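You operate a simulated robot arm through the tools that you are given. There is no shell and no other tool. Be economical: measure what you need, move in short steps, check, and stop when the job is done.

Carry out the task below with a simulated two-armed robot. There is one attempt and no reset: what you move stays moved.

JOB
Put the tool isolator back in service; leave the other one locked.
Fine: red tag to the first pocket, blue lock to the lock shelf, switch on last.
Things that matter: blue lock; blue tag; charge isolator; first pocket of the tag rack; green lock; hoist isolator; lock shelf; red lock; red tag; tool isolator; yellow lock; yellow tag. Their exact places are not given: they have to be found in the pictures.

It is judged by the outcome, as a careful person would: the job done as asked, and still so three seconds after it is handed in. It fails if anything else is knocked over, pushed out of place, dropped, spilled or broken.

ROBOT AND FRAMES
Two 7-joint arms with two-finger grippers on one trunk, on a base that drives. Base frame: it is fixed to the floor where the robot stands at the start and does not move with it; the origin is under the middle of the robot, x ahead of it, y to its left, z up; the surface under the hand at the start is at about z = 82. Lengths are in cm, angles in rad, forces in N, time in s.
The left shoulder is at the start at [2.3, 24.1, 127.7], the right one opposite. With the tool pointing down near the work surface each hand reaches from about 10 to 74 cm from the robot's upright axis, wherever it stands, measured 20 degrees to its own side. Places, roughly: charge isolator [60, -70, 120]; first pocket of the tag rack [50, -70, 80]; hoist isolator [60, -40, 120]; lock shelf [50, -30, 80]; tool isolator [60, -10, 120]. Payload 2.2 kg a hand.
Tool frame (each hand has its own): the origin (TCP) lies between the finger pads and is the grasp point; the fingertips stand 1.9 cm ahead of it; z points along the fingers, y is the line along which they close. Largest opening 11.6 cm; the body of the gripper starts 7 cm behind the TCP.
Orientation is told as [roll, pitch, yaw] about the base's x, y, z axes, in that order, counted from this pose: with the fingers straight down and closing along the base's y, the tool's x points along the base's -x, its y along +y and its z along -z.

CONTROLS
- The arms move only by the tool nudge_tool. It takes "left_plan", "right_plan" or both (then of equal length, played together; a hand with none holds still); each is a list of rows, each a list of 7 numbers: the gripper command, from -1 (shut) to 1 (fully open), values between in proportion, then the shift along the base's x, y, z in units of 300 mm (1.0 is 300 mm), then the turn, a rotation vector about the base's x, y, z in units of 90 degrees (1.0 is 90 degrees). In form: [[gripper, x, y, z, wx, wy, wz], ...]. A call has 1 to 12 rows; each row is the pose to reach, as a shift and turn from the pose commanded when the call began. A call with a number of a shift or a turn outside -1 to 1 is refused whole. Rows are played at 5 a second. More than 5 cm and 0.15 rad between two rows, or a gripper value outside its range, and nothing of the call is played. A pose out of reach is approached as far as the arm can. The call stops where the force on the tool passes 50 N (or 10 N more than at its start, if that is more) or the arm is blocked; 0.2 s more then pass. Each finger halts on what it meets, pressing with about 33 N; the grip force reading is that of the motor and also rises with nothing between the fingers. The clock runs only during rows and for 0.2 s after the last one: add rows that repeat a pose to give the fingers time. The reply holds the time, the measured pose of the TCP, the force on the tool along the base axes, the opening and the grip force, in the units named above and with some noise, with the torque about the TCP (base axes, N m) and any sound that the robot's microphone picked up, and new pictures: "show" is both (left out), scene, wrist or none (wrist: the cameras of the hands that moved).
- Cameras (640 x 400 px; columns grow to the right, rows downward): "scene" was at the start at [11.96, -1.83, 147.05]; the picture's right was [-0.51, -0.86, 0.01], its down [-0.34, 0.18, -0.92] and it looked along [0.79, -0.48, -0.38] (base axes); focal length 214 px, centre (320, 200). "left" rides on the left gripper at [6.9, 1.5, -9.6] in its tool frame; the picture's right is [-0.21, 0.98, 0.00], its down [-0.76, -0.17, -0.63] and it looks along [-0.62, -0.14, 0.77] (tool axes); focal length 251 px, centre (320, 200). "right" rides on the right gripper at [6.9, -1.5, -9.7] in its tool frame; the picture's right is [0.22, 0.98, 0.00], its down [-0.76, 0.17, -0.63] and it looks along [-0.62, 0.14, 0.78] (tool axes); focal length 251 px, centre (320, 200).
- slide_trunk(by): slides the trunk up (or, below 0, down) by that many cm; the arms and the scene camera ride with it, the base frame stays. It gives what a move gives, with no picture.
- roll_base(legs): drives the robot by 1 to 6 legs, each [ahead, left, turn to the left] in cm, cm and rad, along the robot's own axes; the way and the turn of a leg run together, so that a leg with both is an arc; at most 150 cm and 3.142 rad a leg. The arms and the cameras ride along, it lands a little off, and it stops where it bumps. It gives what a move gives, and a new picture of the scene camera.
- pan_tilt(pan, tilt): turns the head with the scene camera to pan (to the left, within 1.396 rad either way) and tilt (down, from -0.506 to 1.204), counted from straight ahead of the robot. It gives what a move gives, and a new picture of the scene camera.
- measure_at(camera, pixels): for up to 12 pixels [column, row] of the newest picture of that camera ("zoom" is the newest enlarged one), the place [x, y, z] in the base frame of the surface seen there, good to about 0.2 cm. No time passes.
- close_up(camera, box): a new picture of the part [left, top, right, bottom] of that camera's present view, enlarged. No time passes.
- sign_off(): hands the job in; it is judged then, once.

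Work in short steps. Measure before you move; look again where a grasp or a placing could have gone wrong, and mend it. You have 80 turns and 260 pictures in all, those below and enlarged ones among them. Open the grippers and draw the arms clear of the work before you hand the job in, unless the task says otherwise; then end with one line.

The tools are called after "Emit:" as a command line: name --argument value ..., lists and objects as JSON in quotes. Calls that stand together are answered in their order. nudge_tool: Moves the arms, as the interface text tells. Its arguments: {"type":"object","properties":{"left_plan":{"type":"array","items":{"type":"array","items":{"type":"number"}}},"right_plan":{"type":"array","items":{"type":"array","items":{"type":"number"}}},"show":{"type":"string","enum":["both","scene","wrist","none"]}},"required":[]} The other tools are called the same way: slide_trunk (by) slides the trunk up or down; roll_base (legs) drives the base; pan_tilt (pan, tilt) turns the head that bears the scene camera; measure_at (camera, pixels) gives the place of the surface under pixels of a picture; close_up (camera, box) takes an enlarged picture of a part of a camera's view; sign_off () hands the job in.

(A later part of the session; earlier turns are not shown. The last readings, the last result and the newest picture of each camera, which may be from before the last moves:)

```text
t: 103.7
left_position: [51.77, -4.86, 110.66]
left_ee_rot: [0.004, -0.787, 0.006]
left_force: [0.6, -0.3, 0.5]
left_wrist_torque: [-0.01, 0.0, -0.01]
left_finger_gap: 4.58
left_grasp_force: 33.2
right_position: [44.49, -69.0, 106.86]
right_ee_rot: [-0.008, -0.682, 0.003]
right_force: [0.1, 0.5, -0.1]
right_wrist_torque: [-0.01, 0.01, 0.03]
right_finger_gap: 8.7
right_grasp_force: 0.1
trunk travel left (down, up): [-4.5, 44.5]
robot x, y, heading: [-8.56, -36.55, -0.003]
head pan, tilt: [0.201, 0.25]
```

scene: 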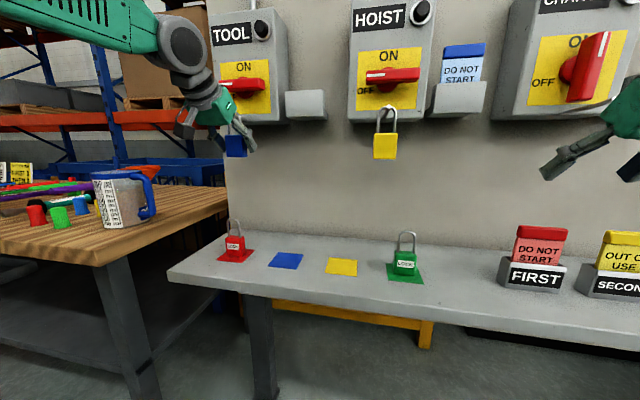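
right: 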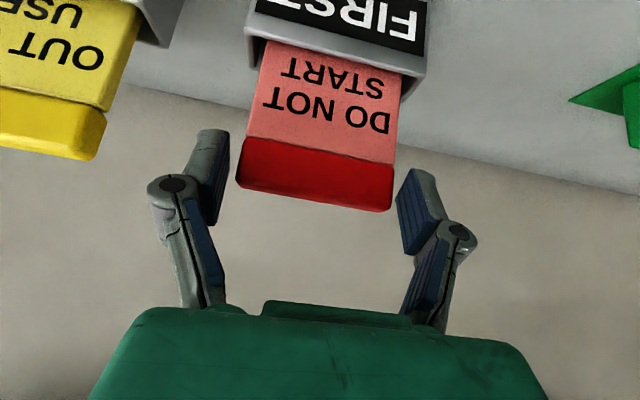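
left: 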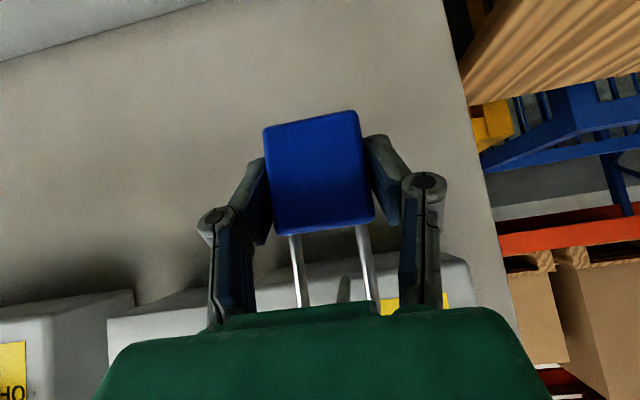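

Gripped (4.6 cm, 33 N). I lift 1 cm to unweight the shackle, then draw the lock straight off the rod toward the robot.

Emit:
nudge_tool --left_plan '[[-0.8, 0, 0, 0.012, 0, 0, 0], [-0.8, 0, 0, 0.028, 0, 0, 0], [-0.8, -0.005, 0, 0.033, 0, 0, 0], [-0.8, -0.025, 0, 0.033, 0, 0, 0], [-0.8, -0.055, 0, 0.033, 0, 0, 0], [-0.8, -0.09, 0, 0.033, 0, 0, 0], [-0.8, -0.13, 0, 0.033, 0, 0, 0], [-0.8, -0.17, 0, 0.033, 0, 0, 0], [-0.8, -0.21, 0, 0.033, 0, 0, 0], [-0.8, -0.245, 0, 0.033, 0, 0, 0], [-0.8, -0.265, 0, 0.033, 0, 0, 0], [-0.8, -0.27, 0, 0.033, 0, 0, 0]]'

Emit:
close_up --camera "scene" --box '[180, 60, 320, 180]'

```text
t: 106.3
left_position: [43.67, -4.98, 111.44]
left_ee_rot: [0.002, -0.785, 0.007]
left_force: [0.5, 0.4, -1.2]
left_wrist_torque: [-0.01, 0.0, -0.03]
left_finger_gap: 4.54
left_grasp_force: 33.0
right_position: [44.44, -69.01, 106.86]
right_ee_rot: [-0.007, -0.681, 0.003]
right_force: [0.2, -0.4, 0.6]
right_wrist_torque: [-0.02, 0.02, 0.0]
right_finger_gap: 8.69
right_grasp_force: 0.0
trunk travel left (down, up): [-4.5, 44.5]
robot x, y, heading: [-9.35, -37.18, 0.0]
head pan, tilt: [0.201, 0.25]
```

scene: 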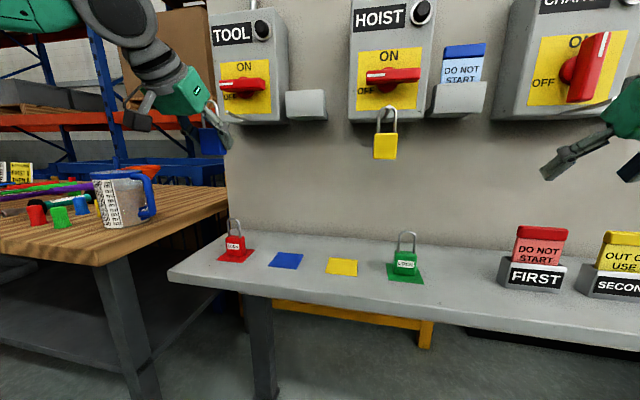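
left: 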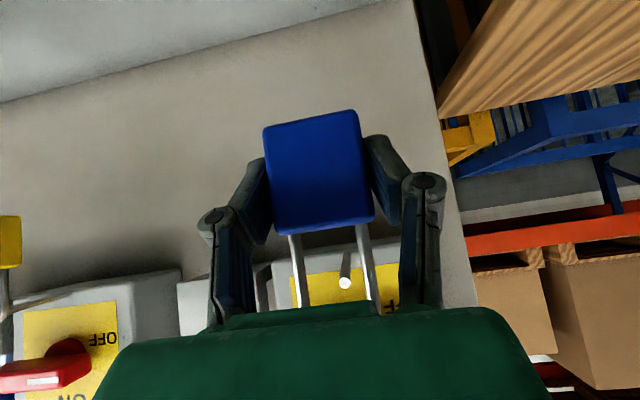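

```text
3.33 times, centred on (250, 120) of scene
```

zoom: 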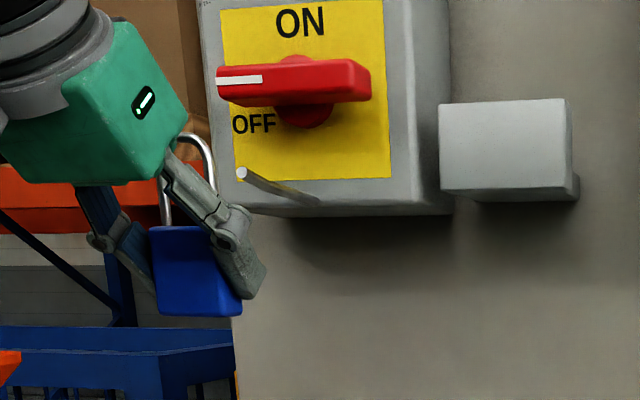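

The lock is free of the rod. I move across to y≈-17 while lowering to z≈100, still in front of the shelf items.

Emit:
nudge_tool --left_plan '[[-0.8, 0, -0.008, -0.005, 0, 0, 0], [-0.8, 0, -0.03, -0.02, 0, 0, 0], [-0.8, 0, -0.07, -0.05, 0, 0, 0], [-0.8, 0, -0.12, -0.09, 0, 0, 0], [-0.8, 0, -0.17, -0.14, 0, 0, 0], [-0.8, 0, -0.22, -0.19, 0, 0, 0], [-0.8, 0, -0.27, -0.24, 0, 0, 0], [-0.8, 0, -0.32, -0.285, 0, 0, 0], [-0.8, 0, -0.36, -0.325, 0, 0, 0], [-0.8, 0, -0.385, -0.35, 0, 0, 0], [-0.8, 0, -0.398, -0.365, 0, 0, 0], [-0.8, 0, -0.4, -0.367, 0, 0, 0]]' --show "none"

Emit:
pan_tilt --pan 0.3 --tilt 0.5

Emit:
close_up --camera "scene" --box '[200, 90, 400, 215]'

```text
t: 108.9
left_position: [43.53, -17.08, 100.44]
left_ee_rot: [0.005, -0.783, 0.005]
left_force: [-0.2, -0.6, -1.2]
left_wrist_torque: [-0.03, -0.03, -0.02]
left_finger_gap: 4.62
left_grasp_force: 32.9
right_position: [44.52, -69.09, 106.65]
right_ee_rot: [-0.008, -0.681, 0.002]
right_force: [-0.9, 0.1, -0.1]
right_wrist_torque: [-0.02, -0.01, -0.01]
right_finger_gap: 8.7
right_grasp_force: 0.1
trunk travel left (down, up): [-4.5, 44.5]
robot x, y, heading: [-8.7, -37.23, 0.001]
head pan, tilt: [0.201, 0.25]
```

```text
t: 109.6
left_position: [43.67, -16.98, 100.47]
left_ee_rot: [0.003, -0.785, 0.004]
left_force: [-0.7, 0.4, -0.8]
left_wrist_torque: [-0.03, 0.0, -0.02]
left_finger_gap: 4.58
left_grasp_force: 33.5
right_position: [44.5, -68.99, 106.79]
right_ee_rot: [-0.009, -0.681, 0.002]
right_force: [0.4, 0.4, -0.3]
right_wrist_torque: [0.01, -0.02, 0.02]
right_finger_gap: 8.7
right_grasp_force: 0.1
trunk travel left (down, up): [-4.5, 44.5]
robot x, y, heading: [-9.12, -36.61, 0.0]
head pan, tilt: [0.3, 0.499]
```

scene: 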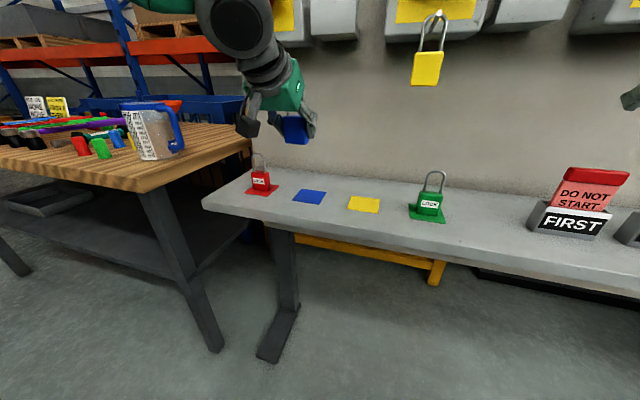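

```text
3.20 times, centred on (300, 152) of scene
```

zoom: 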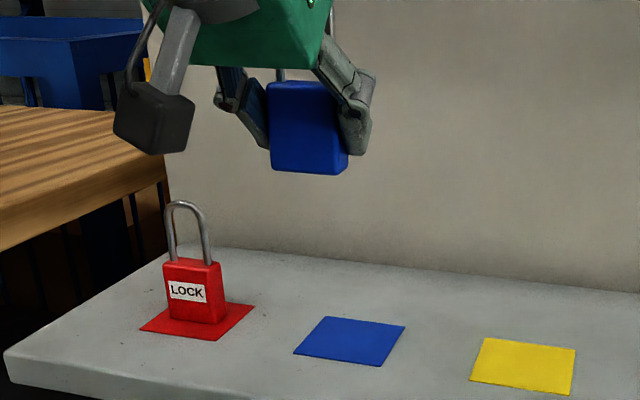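

I measure the blue square, the lock's bottom edge, the red lock and the shelf's front edge.

Emit:
measure_at --camera "zoom" --pixels '[[294, 352], [327, 317], [404, 326], [380, 365], [350, 341], [274, 165], [344, 172], [310, 90], [310, 140], [222, 300], [165, 318], [120, 385]]'

```text
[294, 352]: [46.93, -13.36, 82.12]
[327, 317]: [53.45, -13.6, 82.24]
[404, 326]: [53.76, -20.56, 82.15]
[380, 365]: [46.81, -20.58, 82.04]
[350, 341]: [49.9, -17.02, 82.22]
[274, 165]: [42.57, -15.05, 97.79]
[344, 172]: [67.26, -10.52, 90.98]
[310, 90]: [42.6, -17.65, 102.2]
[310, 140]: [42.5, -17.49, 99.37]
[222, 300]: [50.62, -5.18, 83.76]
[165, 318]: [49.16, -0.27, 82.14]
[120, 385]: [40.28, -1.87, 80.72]
```

The square's centre is (50.25,-17.0) and the lock's bottom is 2.85 cm below the TCP, upright. I move forward over the square and lower to about 1 cm above the shelf.

Emit:
nudge_tool --left_plan '[[-0.8, 0.015, 0, -0.005, 0, 0, 0], [-0.8, 0.055, 0, -0.02, 0, 0, 0], [-0.8, 0.11, 0, -0.05, 0, 0, 0], [-0.8, 0.16, 0, -0.1, 0, 0, 0], [-0.8, 0.2, 0, -0.16, 0, 0, 0], [-0.8, 0.215, 0, -0.22, 0, 0, 0], [-0.8, 0.222, 0, -0.285, 0, 0, 0], [-0.8, 0.222, 0, -0.345, 0, 0, 0], [-0.8, 0.222, 0, -0.4, 0, 0, 0], [-0.8, 0.222, 0, -0.44, 0, 0, 0], [-0.8, 0.222, 0, -0.465, 0, 0, 0], [-0.8, 0.222, 0, -0.475, 0, 0, 0]]'

Emit:
close_up --camera "scene" --box '[220, 120, 380, 220]'

```text
t: 112.2
left_position: [50.36, -17.2, 86.28]
left_ee_rot: [0.005, -0.786, 0.002]
left_force: [0.7, 0.4, -1.1]
left_wrist_torque: [-0.03, 0.02, -0.01]
left_finger_gap: 4.55
left_grasp_force: 33.0
right_position: [44.41, -68.98, 106.67]
right_ee_rot: [-0.008, -0.68, 0.0]
right_force: [0.1, -1.1, 0.2]
right_wrist_torque: [-0.02, 0.0, 0.01]
right_finger_gap: 8.7
right_grasp_force: 0.0
trunk travel left (down, up): [-4.5, 44.5]
robot x, y, heading: [-9.39, -36.9, 0.001]
head pan, tilt: [0.3, 0.499]
```

scene: 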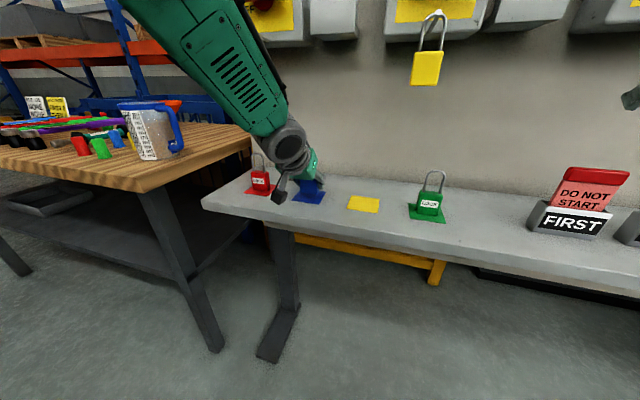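
left: 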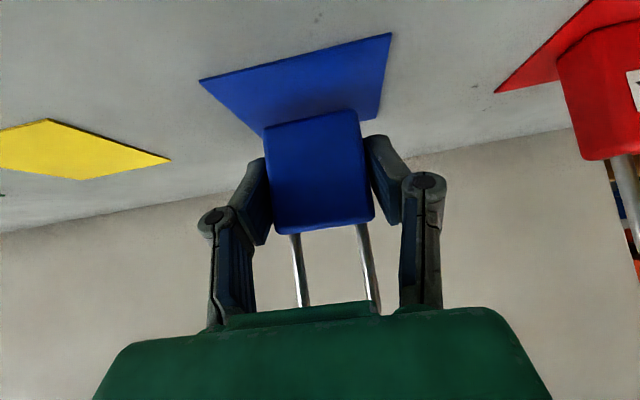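

```text
4.00 times, centred on (300, 170) of scene
```

zoom: 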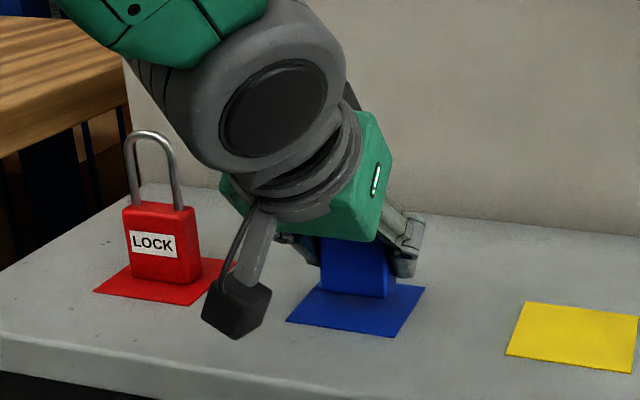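

It is over the square with the bottom about 1.2 cm above. I lower in small steps, watching force.

Emit:
nudge_tool --left_plan '[[-0.8, 0, 0, -0.008, 0, 0, 0], [-0.8, 0, 0, -0.016, 0, 0, 0], [-0.8, 0, 0, -0.024, 0, 0, 0], [-0.8, 0, 0, -0.031, 0, 0, 0], [-0.8, 0, 0, -0.037, 0, 0, 0], [-0.8, 0, 0, -0.037, 0, 0, 0]]' --show "wrist"

Emit:
close_up --camera "scene" --box '[260, 150, 360, 220]'

```text
t: 113.6
left_position: [50.43, -17.2, 85.2]
left_ee_rot: [0.007, -0.786, 0.003]
left_force: [0.1, -0.4, 1.5]
left_wrist_torque: [-0.05, -0.05, 0.01]
left_finger_gap: 4.59
left_grasp_force: 32.4
right_position: [44.44, -69.04, 106.67]
right_ee_rot: [-0.008, -0.681, 0.001]
right_force: [0.6, 0.5, -0.1]
right_wrist_torque: [0.02, 0.04, 0.0]
right_finger_gap: 8.69
right_grasp_force: 0.0
trunk travel left (down, up): [-4.5, 44.5]
robot x, y, heading: [-9.1, -36.76, -0.002]
head pan, tilt: [0.3, 0.499]
```

left: 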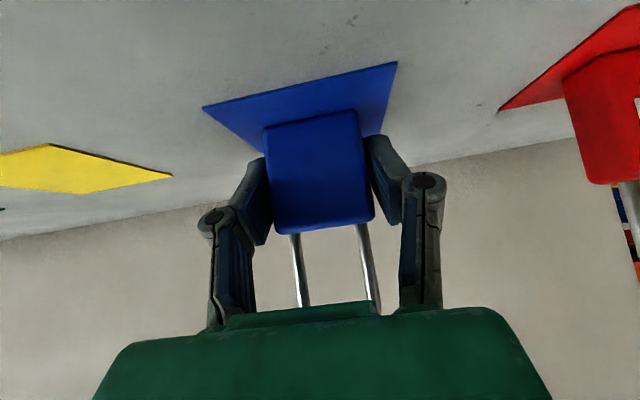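

```text
5.71 times, centred on (310, 185) of scene
```

zoom: 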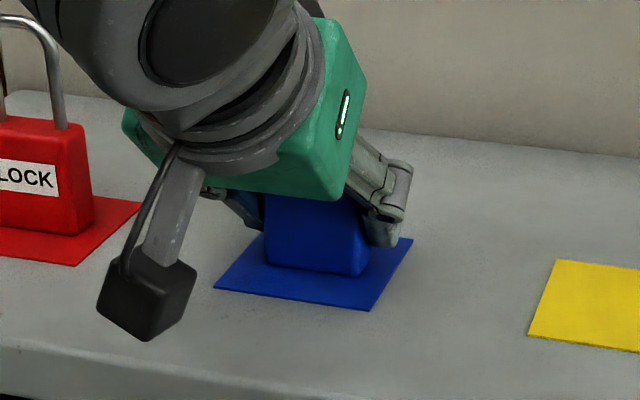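

Almost touching. I lower 0.2 cm more, then open the fingers gently.

Emit:
nudge_tool --left_plan '[[-0.8, 0, 0, -0.004, 0, 0, 0], [-0.8, 0, 0, -0.007, 0, 0, 0], [-0.8, 0, 0, -0.007, 0, 0, 0], [-0.3, 0, 0, -0.007, 0, 0, 0], [-0.15, 0, 0, -0.007, 0, 0, 0], [-0.05, 0, 0, -0.007, 0, 0, 0], [0.05, 0, 0, -0.007, 0, 0, 0], [0.2, 0, 0, -0.007, 0, 0, 0], [0.2, 0, 0, -0.007, 0, 0, 0]]' --show "wrist"

```text
t: 115.6
left_position: [50.3, -17.18, 84.94]
left_ee_rot: [0.007, -0.785, 0.004]
left_force: [-0.7, -1.0, 0.3]
left_wrist_torque: [0.02, 0.01, 0.0]
left_finger_gap: 6.98
left_grasp_force: 0.0
right_position: [44.5, -69.1, 106.67]
right_ee_rot: [-0.007, -0.68, -0.001]
right_force: [-0.6, -0.6, 0.2]
right_wrist_torque: [0.02, 0.02, 0.03]
right_finger_gap: 8.7
right_grasp_force: 0.0
trunk travel left (down, up): [-4.5, 44.5]
robot x, y, heading: [-8.92, -37.18, 0.0]
head pan, tilt: [0.3, 0.499]
```

left: 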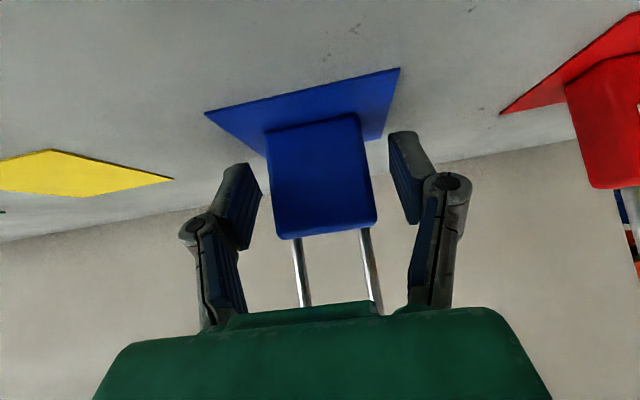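

The lock stands on its square. I retract back along the 45° axis.

Emit:
nudge_tool --left_plan '[[0.2, -0.007, 0, 0.007, 0, 0, 0], [0.2, -0.025, 0, 0.025, 0, 0, 0], [0.2, -0.055, 0, 0.055, 0, 0, 0], [0.2, -0.09, 0, 0.09, 0, 0, 0], [0.2, -0.13, 0, 0.13, 0, 0, 0], [0.2, -0.17, 0, 0.17, 0, 0, 0], [0.2, -0.21, 0, 0.21, 0, 0, 0], [0.2, -0.25, 0, 0.25, 0, 0, 0], [0.2, -0.285, 0, 0.29, 0, 0, 0], [0.2, -0.31, 0, 0.32, 0, 0, 0], [0.2, -0.325, 0, 0.34, 0, 0, 0], [0.2, -0.33, 0, 0.35, 0, 0, 0]]'

Emit:
close_up --camera "scene" --box '[220, 120, 380, 220]'

```text
t: 118.2
left_position: [40.31, -17.02, 95.48]
left_ee_rot: [0.004, -0.785, 0.004]
left_force: [0.5, -1.3, -0.3]
left_wrist_torque: [-0.03, -0.03, 0.02]
left_finger_gap: 6.95
left_grasp_force: 0.0
left hand out of reach, approached as far as the arm can: row 7
right_position: [44.41, -68.96, 106.65]
right_ee_rot: [-0.008, -0.682, 0.001]
right_force: [0.4, 0.7, -0.2]
right_wrist_torque: [-0.01, -0.01, -0.01]
right_finger_gap: 8.68
right_grasp_force: 0.1
trunk travel left (down, up): [-4.5, 44.5]
robot x, y, heading: [-8.8, -36.88, -0.004]
head pan, tilt: [0.3, 0.499]
```

scene: 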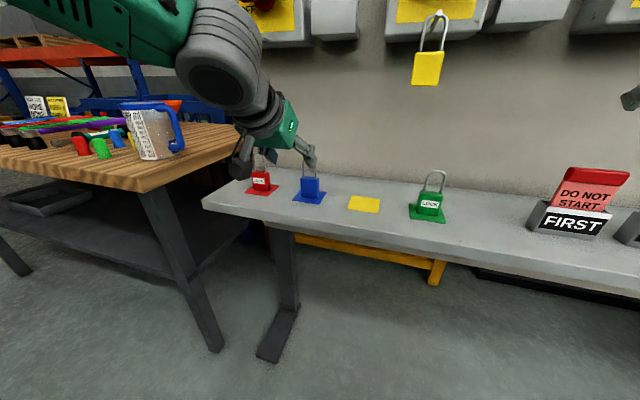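
left: 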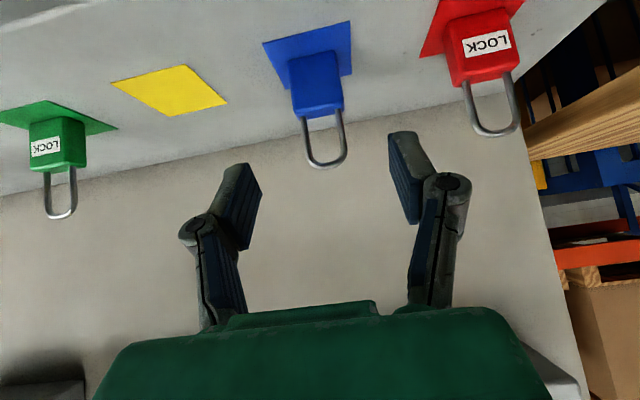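

```text
4.00 times, centred on (300, 170) of scene
```

zoom: 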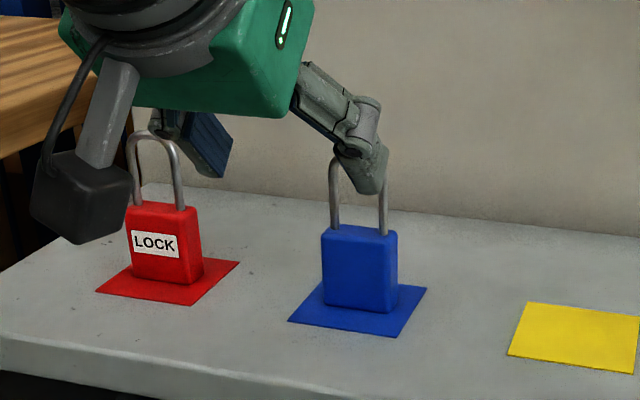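

The blue lock stands upright and centred on the blue square. Now for the switch: I raise the left hand in front of the TOOL box and pitch the fingers to point straight ahead.

Emit:
nudge_tool --left_plan '[[0.2, 0, 0, 0.02, 0, -0.01, 0], [0.2, 0.003, 0.005, 0.08, 0, -0.04, 0], [0.2, 0.008, 0.02, 0.17, 0, -0.085, 0], [0.2, 0.014, 0.055, 0.28, 0, -0.14, 0], [0.2, 0.02, 0.1, 0.39, 0, -0.2, 0], [0.2, 0.027, 0.15, 0.5, 0, -0.26, 0], [0.2, 0.034, 0.21, 0.61, 0, -0.32, 0], [0.2, 0.041, 0.27, 0.72, 0, -0.375, 0], [0.2, 0.048, 0.32, 0.82, 0, -0.425, 0], [0.2, 0.053, 0.365, 0.9, 0, -0.465, 0], [0.2, 0.056, 0.39, 0.95, 0, -0.49, 0], [0.2, 0.057, 0.4, 0.967, 0, -0.5, 0]]' --show "none"

Emit:
pan_tilt --pan 0.45 --tilt 0.1

Emit:
nudge_tool --left_plan '[[0.2, 0, 0, 0, 0, 0, 0]]' --show "wrist"

```text
t: 120.8
left_position: [42.12, -5.07, 124.5]
left_ee_rot: [-1.57, -1.568, 1.578]
left_force: [0.5, -0.2, -0.6]
left_wrist_torque: [0.0, 0.0, 0.0]
left_finger_gap: 6.97
left_grasp_force: 0.0
right_position: [44.45, -68.94, 106.84]
right_ee_rot: [-0.011, -0.68, 0.002]
right_force: [0.4, -0.8, 0.2]
right_wrist_torque: [-0.04, -0.03, -0.03]
right_finger_gap: 8.7
right_grasp_force: 0.0
trunk travel left (down, up): [-4.5, 44.5]
robot x, y, heading: [-9.15, -36.58, -0.002]
head pan, tilt: [0.3, 0.499]
```

```text
t: 121.7
left_position: [42.1, -5.15, 124.51]
left_ee_rot: [-1.417, -1.568, 1.426]
left_force: [0.0, -0.1, -0.5]
left_wrist_torque: [0.0, -0.02, 0.01]
left_finger_gap: 6.99
left_grasp_force: 0.0
right_position: [44.4, -68.93, 106.64]
right_ee_rot: [-0.007, -0.681, 0.001]
right_force: [0.6, -0.7, 0.4]
right_wrist_torque: [-0.03, 0.0, 0.01]
right_finger_gap: 8.66
right_grasp_force: 0.0
trunk travel left (down, up): [-4.5, 44.5]
robot x, y, heading: [-9.27, -36.85, -0.001]
head pan, tilt: [0.45, 0.099]
```

scene: 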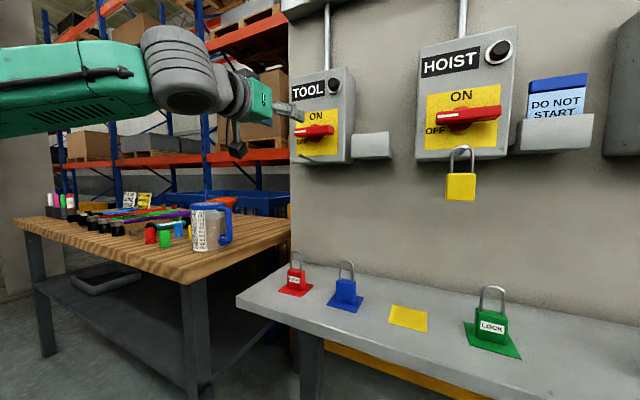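

```text
t: 122.1
left_position: [42.14, -5.07, 124.44]
left_ee_rot: [-1.435, -1.566, 1.444]
left_force: [0.0, 0.0, -0.5]
left_wrist_torque: [-0.02, -0.02, 0.01]
left_finger_gap: 6.98
left_grasp_force: 0.0
right_position: [44.45, -69.07, 106.62]
right_ee_rot: [-0.01, -0.682, 0.002]
right_force: [0.3, 0.1, -0.2]
right_wrist_torque: [0.04, -0.01, 0.03]
right_finger_gap: 8.69
right_grasp_force: 0.1
trunk travel left (down, up): [-4.5, 44.5]
robot x, y, heading: [-9.02, -36.91, -0.003]
head pan, tilt: [0.45, 0.099]
```

left: 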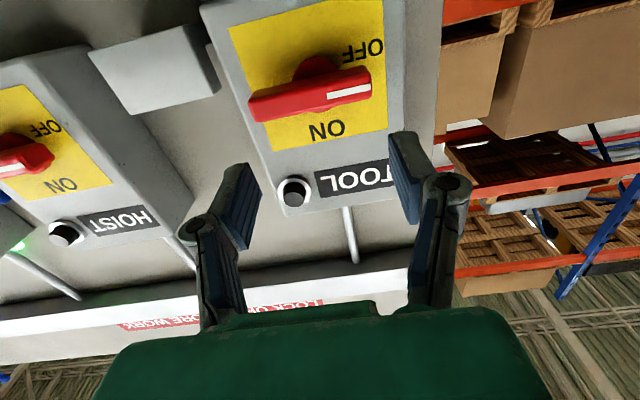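

The fingers now point straight ahead. I measure the handle precisely.

Emit:
close_up --camera "left" --box '[220, 0, 420, 200]'

Emit:
measure_at --camera "left" --pixels '[[252, 98], [254, 116], [368, 72], [370, 95], [310, 95], [312, 85], [312, 107], [316, 68], [290, 130], [350, 88], [380, 40], [240, 70]]'

Emit:
close_up --camera "scene" --box '[260, 60, 380, 180]'

Emit:
measure_at --camera "zoom" --pixels '[[225, 205], [335, 205], [285, 205], [285, 190], [285, 225], [330, 190], [330, 225], [260, 280]]'

```text
2.00 times, centred on (320, 100) of left
```

zoom: 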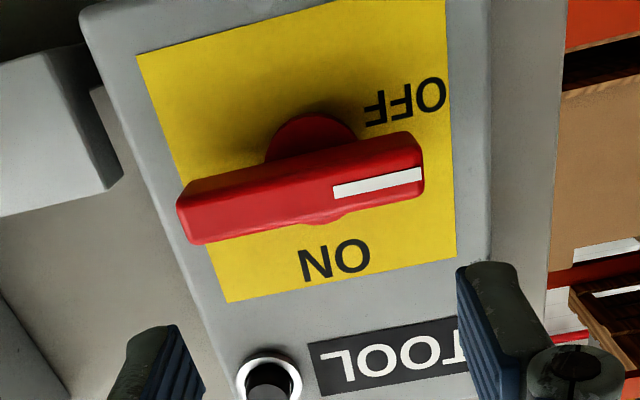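

```text
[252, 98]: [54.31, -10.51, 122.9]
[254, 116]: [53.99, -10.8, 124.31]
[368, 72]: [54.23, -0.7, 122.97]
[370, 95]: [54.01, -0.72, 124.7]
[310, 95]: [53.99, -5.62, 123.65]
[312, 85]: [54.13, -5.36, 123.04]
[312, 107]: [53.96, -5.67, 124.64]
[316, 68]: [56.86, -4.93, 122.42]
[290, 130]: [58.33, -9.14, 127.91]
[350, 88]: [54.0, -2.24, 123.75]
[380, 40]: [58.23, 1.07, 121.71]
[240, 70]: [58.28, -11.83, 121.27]
```

```text
3.33 times, centred on (320, 120) of scene
```

zoom: 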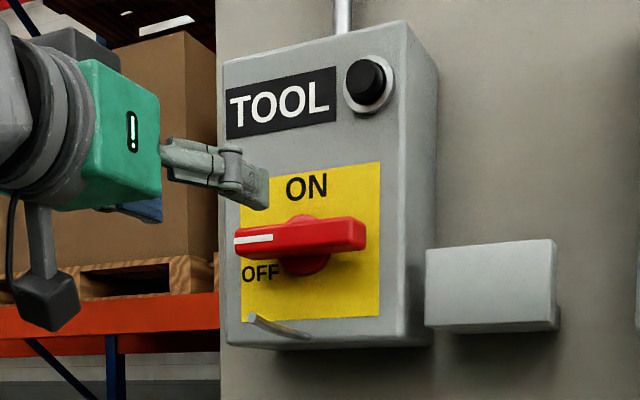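

```text
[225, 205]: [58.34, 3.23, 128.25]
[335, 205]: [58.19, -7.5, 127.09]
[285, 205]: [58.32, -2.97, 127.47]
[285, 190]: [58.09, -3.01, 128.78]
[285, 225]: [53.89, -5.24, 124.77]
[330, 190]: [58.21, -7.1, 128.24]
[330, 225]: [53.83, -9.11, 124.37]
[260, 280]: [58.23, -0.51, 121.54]
```

The handle bar is centred at about (54–56, -5.4, 124.0), ±5 cm long and 2 cm tall, with a hub behind it. I will straddle it with the open fingers as a couple, one below the left half and one above the right half, and roll clockwise. First I roll -45° in free space.

Emit:
nudge_tool --left_plan '[[0.2, 0, 0, 0, -0.03, 0, 0], [0.2, 0, 0, -0.003, -0.1, 0, 0], [0.2, 0, -0.003, -0.006, -0.19, 0, 0], [0.2, 0, -0.005, -0.01, -0.28, 0, 0], [0.2, 0, -0.007, -0.013, -0.37, 0, 0], [0.2, 0, -0.01, -0.015, -0.44, 0, 0], [0.2, 0, -0.01, -0.015, -0.48, 0, 0], [0.2, 0, -0.01, -0.015, -0.5, 0, 0], [0.2, 0, -0.01, -0.015, -0.5, 0, 0]]'

Emit:
measure_at --camera "left" --pixels '[[320, 100]]'

```text
t: 124.1
left_position: [42.09, -5.38, 124.0]
left_ee_rot: [-1.564, -0.781, 1.57]
left_force: [-0.6, 0.1, -0.1]
left_wrist_torque: [0.02, 0.02, 0.0]
left_finger_gap: 6.97
left_grasp_force: 0.1
right_position: [44.5, -68.96, 106.78]
right_ee_rot: [-0.008, -0.682, 0.001]
right_force: [-0.2, 0.0, -0.4]
right_wrist_torque: [-0.02, 0.01, 0.0]
right_finger_gap: 8.69
right_grasp_force: 0.0
trunk travel left (down, up): [-4.5, 44.5]
robot x, y, heading: [-8.96, -36.88, -0.003]
head pan, tilt: [0.45, 0.099]
```

scene: 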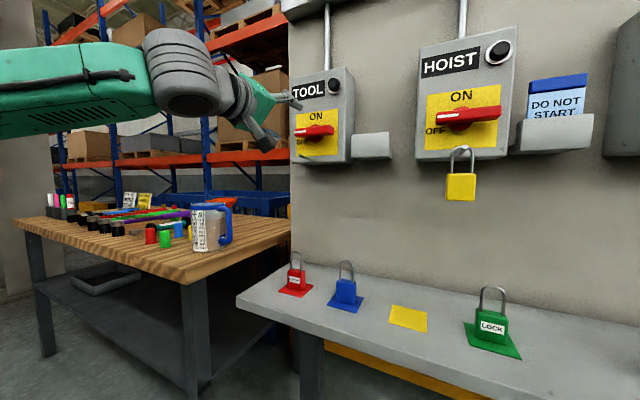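
left: 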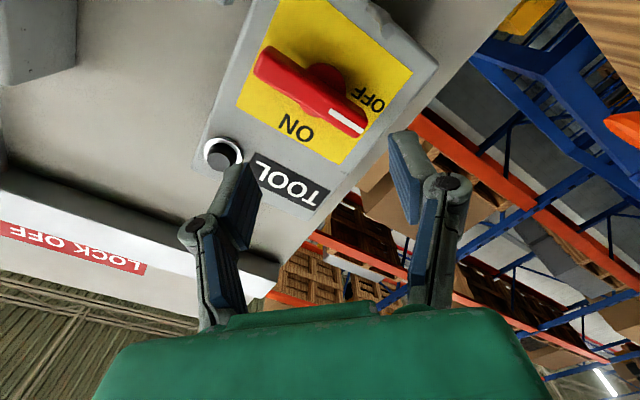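

```text
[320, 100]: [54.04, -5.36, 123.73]
```

The roll worked. I measure the bar's ends again for its centre, and advance partway (9 cm).

Emit:
measure_at --camera "left" --pixels '[[260, 62], [363, 128], [311, 96], [318, 86], [304, 104], [330, 72], [258, 75]]'

Emit:
nudge_tool --left_plan '[[0.2, 0.01, 0, 0, 0, 0, 0], [0.2, 0.035, 0, 0, 0, 0, 0], [0.2, 0.075, 0, 0, 0, 0, 0], [0.2, 0.12, 0, 0, 0, 0, 0], [0.2, 0.17, 0, 0, 0, 0, 0], [0.2, 0.22, 0, 0, 0, 0, 0], [0.2, 0.26, 0, 0, 0, 0, 0], [0.2, 0.285, 0, 0, 0, 0, 0], [0.2, 0.3, 0, 0, 0, 0, 0], [0.2, 0.3, 0, 0, 0, 0, 0]]'

Emit:
close_up --camera "scene" --box '[250, 60, 370, 180]'

```text
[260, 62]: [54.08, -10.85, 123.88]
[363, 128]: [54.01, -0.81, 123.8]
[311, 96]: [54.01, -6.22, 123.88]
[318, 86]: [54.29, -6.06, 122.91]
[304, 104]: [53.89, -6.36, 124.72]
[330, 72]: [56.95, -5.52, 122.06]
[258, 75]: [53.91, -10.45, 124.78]
```

```text
t: 126.3
left_position: [51.16, -5.25, 123.88]
left_ee_rot: [-1.561, -0.782, 1.571]
left_force: [-0.8, -0.1, 0.8]
left_wrist_torque: [-0.01, -0.02, -0.01]
left_finger_gap: 6.94
left_grasp_force: 0.1
right_position: [44.52, -68.85, 106.61]
right_ee_rot: [-0.009, -0.68, 0.001]
right_force: [-0.1, 0.6, 0.0]
right_wrist_torque: [-0.01, 0.02, 0.01]
right_finger_gap: 8.7
right_grasp_force: 0.0
trunk travel left (down, up): [-4.5, 44.5]
robot x, y, heading: [-8.78, -36.89, 0.0]
head pan, tilt: [0.45, 0.099]
```

scene: 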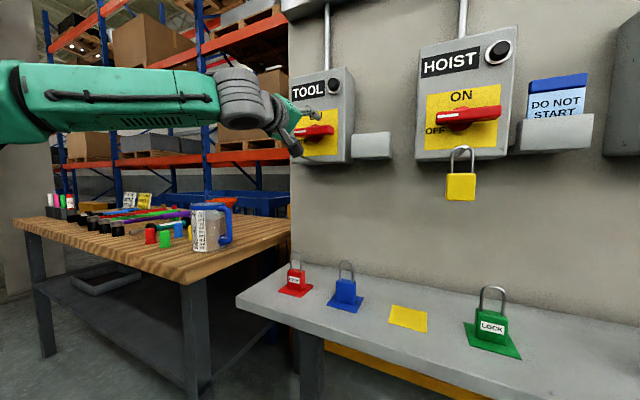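
left: 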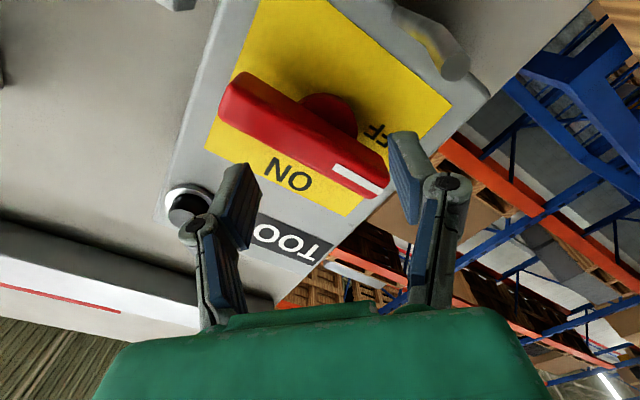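

```text
3.33 times, centred on (310, 120) of scene
```

zoom: 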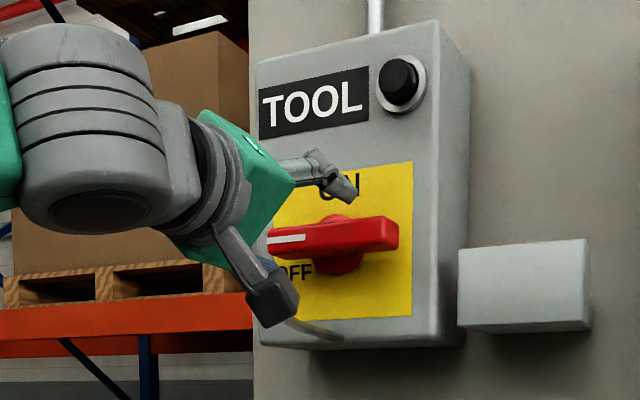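

The fingers are lined up, one above the right half and one below the left half. I advance to x≈54.3 so the tips engage beside the bar.

Emit:
nudge_tool --left_plan '[[0.2, 0.007, -0.002, 0, 0, 0, 0], [0.2, 0.025, -0.004, 0.001, 0, 0, 0], [0.2, 0.05, -0.006, 0.002, 0, 0, 0], [0.2, 0.075, -0.007, 0.003, 0, 0, 0], [0.2, 0.095, -0.007, 0.003, 0, 0, 0], [0.2, 0.107, -0.007, 0.003, 0, 0, 0], [0.2, 0.107, -0.007, 0.003, 0, 0, 0]]'

Emit:
close_up --camera "scene" --box '[250, 60, 370, 180]'

```text
t: 127.9
left_position: [54.31, -5.52, 124.06]
left_ee_rot: [-1.566, -0.782, 1.57]
left_force: [-0.1, -0.2, 0.1]
left_wrist_torque: [-0.05, 0.0, -0.03]
left_finger_gap: 6.93
left_grasp_force: 0.0
right_position: [44.52, -68.94, 106.83]
right_ee_rot: [-0.01, -0.681, 0.002]
right_force: [1.0, -0.2, 0.5]
right_wrist_torque: [-0.01, 0.0, 0.0]
right_finger_gap: 8.7
right_grasp_force: 0.2
trunk travel left (down, up): [-4.5, 44.5]
robot x, y, heading: [-9.2, -36.84, -0.001]
head pan, tilt: [0.45, 0.099]
```

scene: 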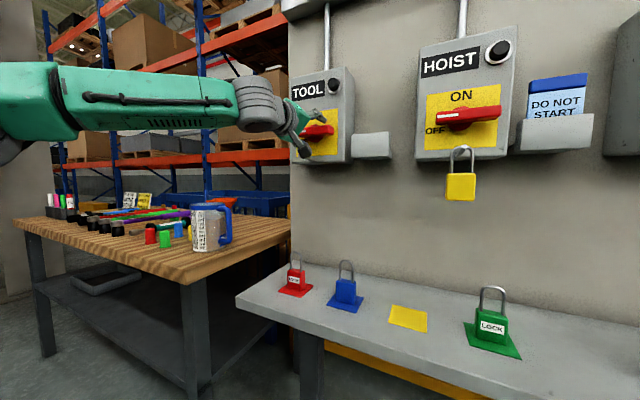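
left: 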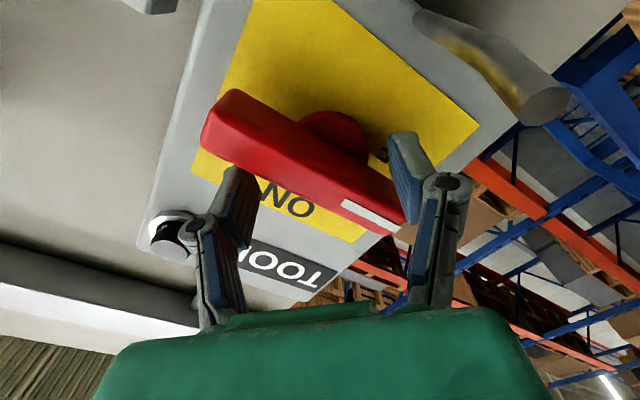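

```text
3.33 times, centred on (310, 120) of scene
```

zoom: 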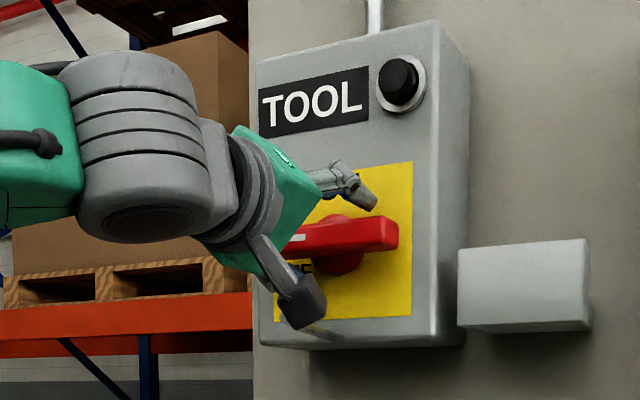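

Before rolling, I check the camera housing's clearance to the lock rod.

Emit:
measure_at --camera "zoom" --pixels '[[310, 305], [320, 290], [290, 310], [325, 318], [315, 275], [370, 205]]'

```text
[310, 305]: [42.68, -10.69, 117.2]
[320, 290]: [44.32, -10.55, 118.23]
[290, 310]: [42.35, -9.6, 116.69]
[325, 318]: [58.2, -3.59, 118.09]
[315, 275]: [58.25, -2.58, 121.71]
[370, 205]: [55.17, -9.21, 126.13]
```

There is about 4 cm clearance in x. I roll clockwise (+x) by about 50° and check.

Emit:
nudge_tool --left_plan '[[0.2, 0, 0, 0, 0.03, 0, 0], [0.2, 0, 0, 0, 0.09, 0, 0], [0.2, 0, 0, 0, 0.16, 0, 0], [0.2, 0, 0, 0, 0.24, 0, 0], [0.2, 0, 0, 0, 0.32, 0, 0], [0.2, 0, 0, 0, 0.4, 0, 0], [0.2, 0, 0, 0, 0.47, 0, 0], [0.2, 0, 0, 0, 0.53, 0, 0], [0.2, 0, 0, 0, 0.56, 0, 0], [0.2, 0, 0, 0, 0.56, 0, 0]]'

Emit:
close_up --camera "scene" --box '[250, 60, 370, 180]'

```text
t: 130.1
left_position: [54.39, -5.51, 124.06]
left_ee_rot: [1.576, -1.478, -1.57]
left_force: [0.0, 2.0, -0.6]
left_wrist_torque: [-0.05, 0.01, -0.04]
left_finger_gap: 7.05
left_grasp_force: 0.9
right_position: [44.56, -68.92, 106.77]
right_ee_rot: [-0.008, -0.682, 0.001]
right_force: [0.2, 0.2, 0.8]
right_wrist_torque: [0.0, -0.01, 0.02]
right_finger_gap: 8.72
right_grasp_force: 0.1
trunk travel left (down, up): [-4.5, 44.5]
robot x, y, heading: [-9.03, -37.0, -0.004]
head pan, tilt: [0.45, 0.099]
```

scene: 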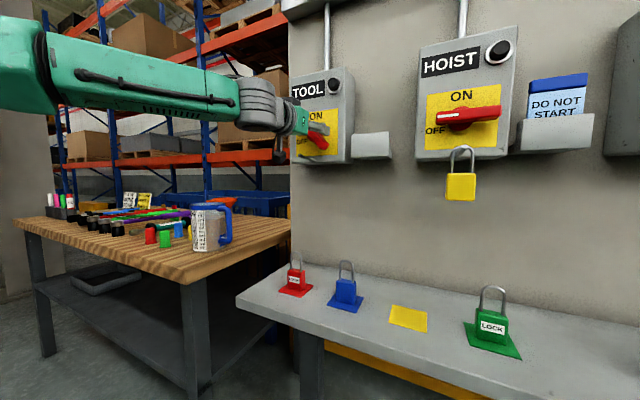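
left: 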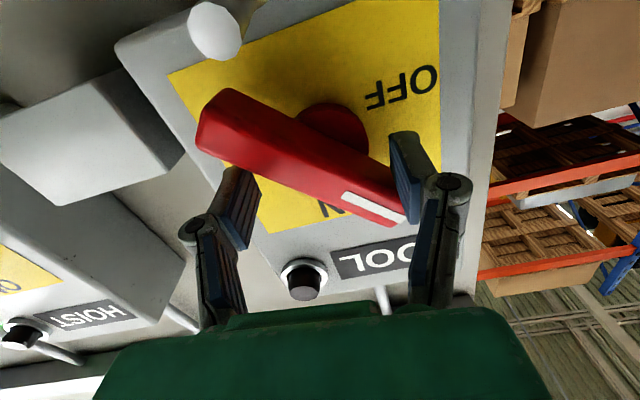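

```text
3.33 times, centred on (310, 120) of scene
```

zoom: 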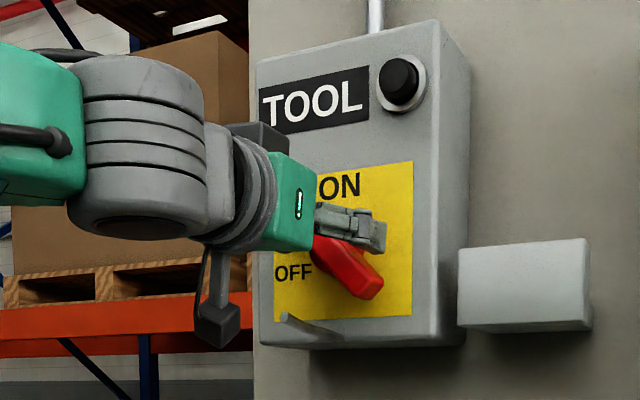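

The handle is turning easily (about 40° so far). I roll another 54°.

Emit:
nudge_tool --left_plan '[[0.2, 0, 0, 0, 0.03, 0, 0], [0.2, 0, 0, 0, 0.09, 0, 0], [0.2, 0, 0, 0, 0.16, 0, 0], [0.2, 0, 0, 0, 0.24, 0, 0], [0.2, 0, 0, 0, 0.32, 0, 0], [0.2, 0, 0, 0, 0.4, 0, 0], [0.2, 0, 0, 0, 0.47, 0, 0], [0.2, 0, 0, 0, 0.53, 0, 0], [0.2, 0, 0, 0, 0.58, 0, 0], [0.2, 0, 0, 0, 0.6, 0, 0], [0.2, 0, 0, 0, 0.6, 0, 0]]'

Emit:
close_up --camera "scene" --box '[250, 60, 370, 180]'

```text
t: 132.5
left_position: [54.28, -5.18, 123.98]
left_ee_rot: [1.573, -0.56, -1.568]
left_force: [2.1, 10.6, 2.1]
left_wrist_torque: [-8.17, 1.23, -0.65]
left_finger_gap: 7.11
left_grasp_force: 45.0
right_position: [44.58, -68.76, 106.91]
right_ee_rot: [-0.013, -0.681, 0.004]
right_force: [-0.3, -0.4, -0.6]
right_wrist_torque: [0.01, 0.02, -0.01]
right_finger_gap: 8.69
right_grasp_force: 0.0
trunk travel left (down, up): [-4.5, 44.5]
robot x, y, heading: [-9.23, -37.08, -0.005]
head pan, tilt: [0.45, 0.099]
```

scene: 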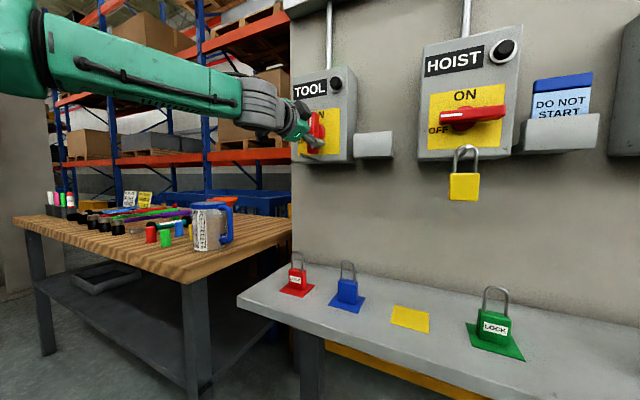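
left: 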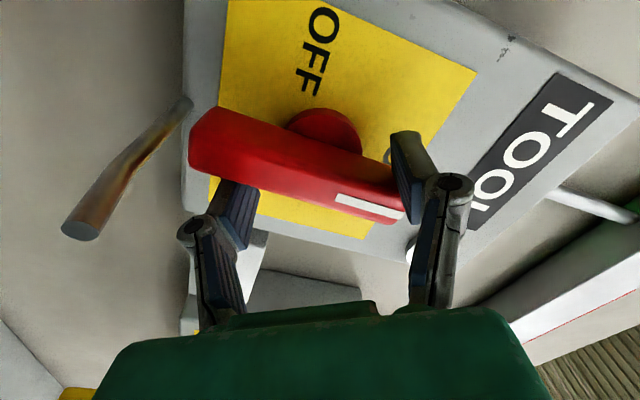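

```text
3.33 times, centred on (310, 120) of scene
```

zoom: 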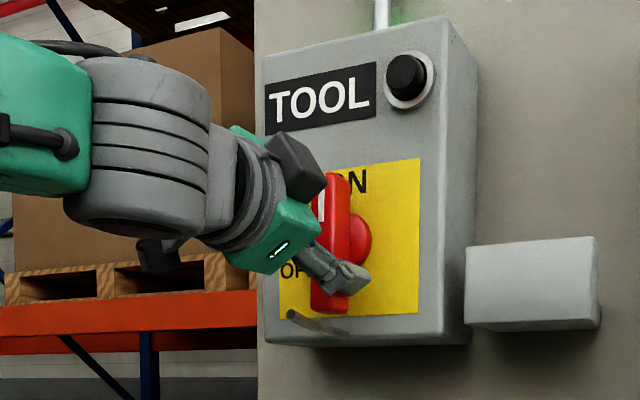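

The handle is vertical with its mark up at ON, pressing on its stop (torque about 8 N·m), and there's a green glow above the box. I ease the roll back gently to unload.

Emit:
nudge_tool --left_plan '[[0.2, 0, 0, 0, -0.025, 0, 0], [0.2, 0, 0, 0, -0.05, 0, 0], [0.2, 0, 0, 0, -0.075, 0, 0], [0.2, 0, 0, 0, -0.1, 0, 0], [0.2, 0, 0, 0, -0.125, 0, 0], [0.2, 0, 0, 0, -0.14, 0, 0], [0.2, 0, 0, 0, -0.15, 0, 0], [0.2, 0, 0, 0, -0.15, 0, 0]]' --show "wrist"

Emit:
close_up --camera "scene" --box '[250, 60, 370, 180]'

```text
t: 134.3
left_position: [54.43, -5.66, 124.01]
left_ee_rot: [1.578, -0.774, -1.574]
left_force: [0.5, 0.7, 0.0]
left_wrist_torque: [-0.03, 0.0, 0.07]
left_finger_gap: 7.0
left_grasp_force: 0.2
right_position: [44.42, -68.97, 106.71]
right_ee_rot: [-0.01, -0.681, 0.002]
right_force: [-0.3, 0.3, 0.5]
right_wrist_torque: [0.01, 0.0, 0.0]
right_finger_gap: 8.71
right_grasp_force: 0.0
trunk travel left (down, up): [-4.5, 44.5]
robot x, y, heading: [-9.48, -36.77, 0.0]
head pan, tilt: [0.45, 0.099]
```

left: 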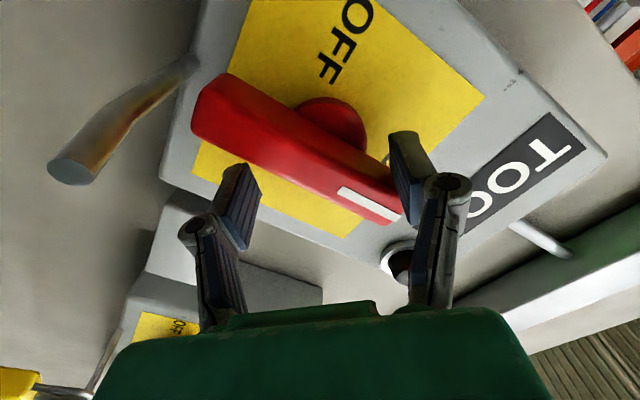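

```text
3.33 times, centred on (310, 120) of scene
```

zoom: 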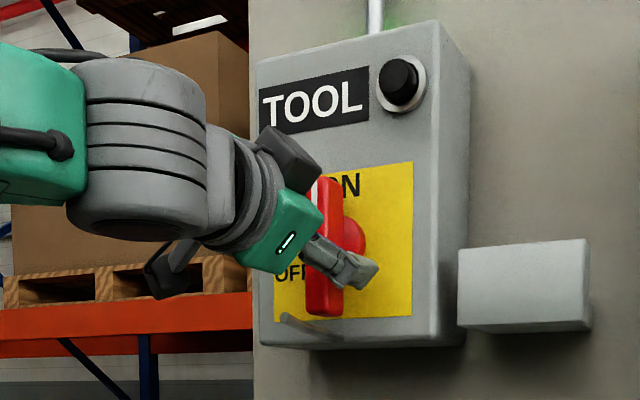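

Unloaded, and the handle stays vertical. I withdraw straight back, away from the box.

Emit:
nudge_tool --left_plan '[[0.2, -0.008, 0, 0, 0, 0, 0], [0.2, -0.03, 0, 0, 0, 0, 0], [0.2, -0.065, 0, 0, 0, 0, 0], [0.2, -0.11, 0, 0, 0, 0, 0], [0.2, -0.16, 0, 0, 0, 0, 0], [0.2, -0.215, 0, 0, 0, 0, 0], [0.2, -0.27, 0, 0, 0, 0, 0], [0.2, -0.32, 0, 0, 0, 0, 0], [0.2, -0.36, 0, 0, 0, 0, 0], [0.2, -0.385, 0, 0, 0, 0, 0], [0.2, -0.4, 0, 0, 0, 0, 0], [0.2, -0.4, 0, 0, 0, 0, 0]]' --show "none"

Emit:
roll_base --legs '[[-20, 0, 0]]'

Emit:
close_up --camera "scene" --box '[260, 60, 400, 200]'

```text
t: 136.9
left_position: [42.28, -5.56, 124.02]
left_ee_rot: [1.577, -0.773, -1.571]
left_force: [-1.5, 0.5, -0.3]
left_wrist_torque: [-0.04, 0.0, -0.01]
left_finger_gap: 6.97
left_grasp_force: 0.0
right_position: [44.37, -68.91, 106.63]
right_ee_rot: [-0.009, -0.68, 0.002]
right_force: [0.2, -0.5, -0.1]
right_wrist_torque: [0.0, -0.05, 0.01]
right_finger_gap: 8.69
right_grasp_force: 0.2
trunk travel left (down, up): [-4.5, 44.5]
robot x, y, heading: [-9.25, -37.21, -0.006]
head pan, tilt: [0.45, 0.099]
```

```text
t: 138.5
left_position: [22.19, -5.59, 124.15]
left_ee_rot: [1.58, -0.772, -1.573]
left_force: [-0.1, 0.5, 0.2]
left_wrist_torque: [-0.02, 0.08, -0.01]
left_finger_gap: 6.96
left_grasp_force: 0.0
right_position: [24.36, -68.94, 106.81]
right_ee_rot: [-0.009, -0.684, -0.001]
right_force: [0.0, -0.5, 0.3]
right_wrist_torque: [0.0, -0.02, 0.02]
right_finger_gap: 8.7
right_grasp_force: 0.0
trunk travel left (down, up): [-4.5, 44.5]
robot x, y, heading: [-29.04, -37.07, -0.002]
head pan, tilt: [0.45, 0.099]
```

scene: 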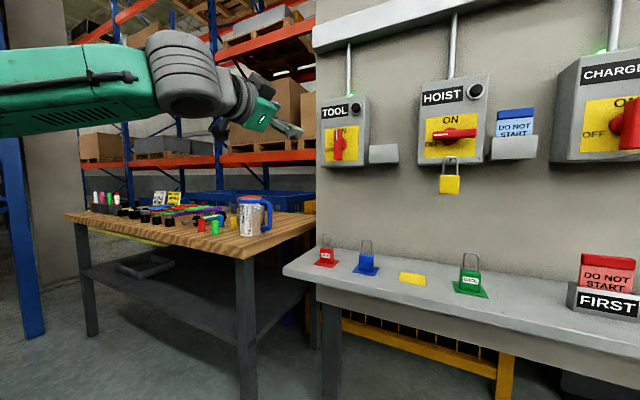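

```text
2.86 times, centred on (330, 130) of scene
```

zoom: 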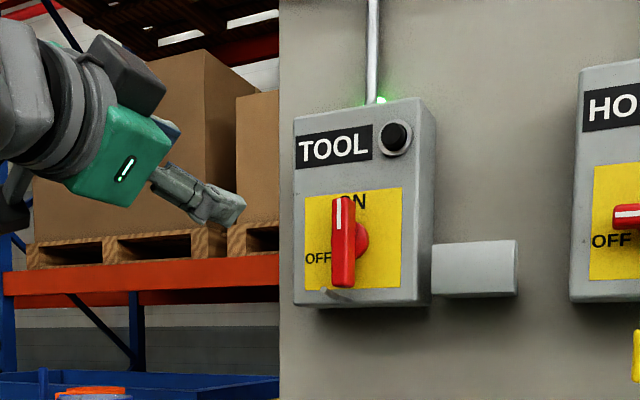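

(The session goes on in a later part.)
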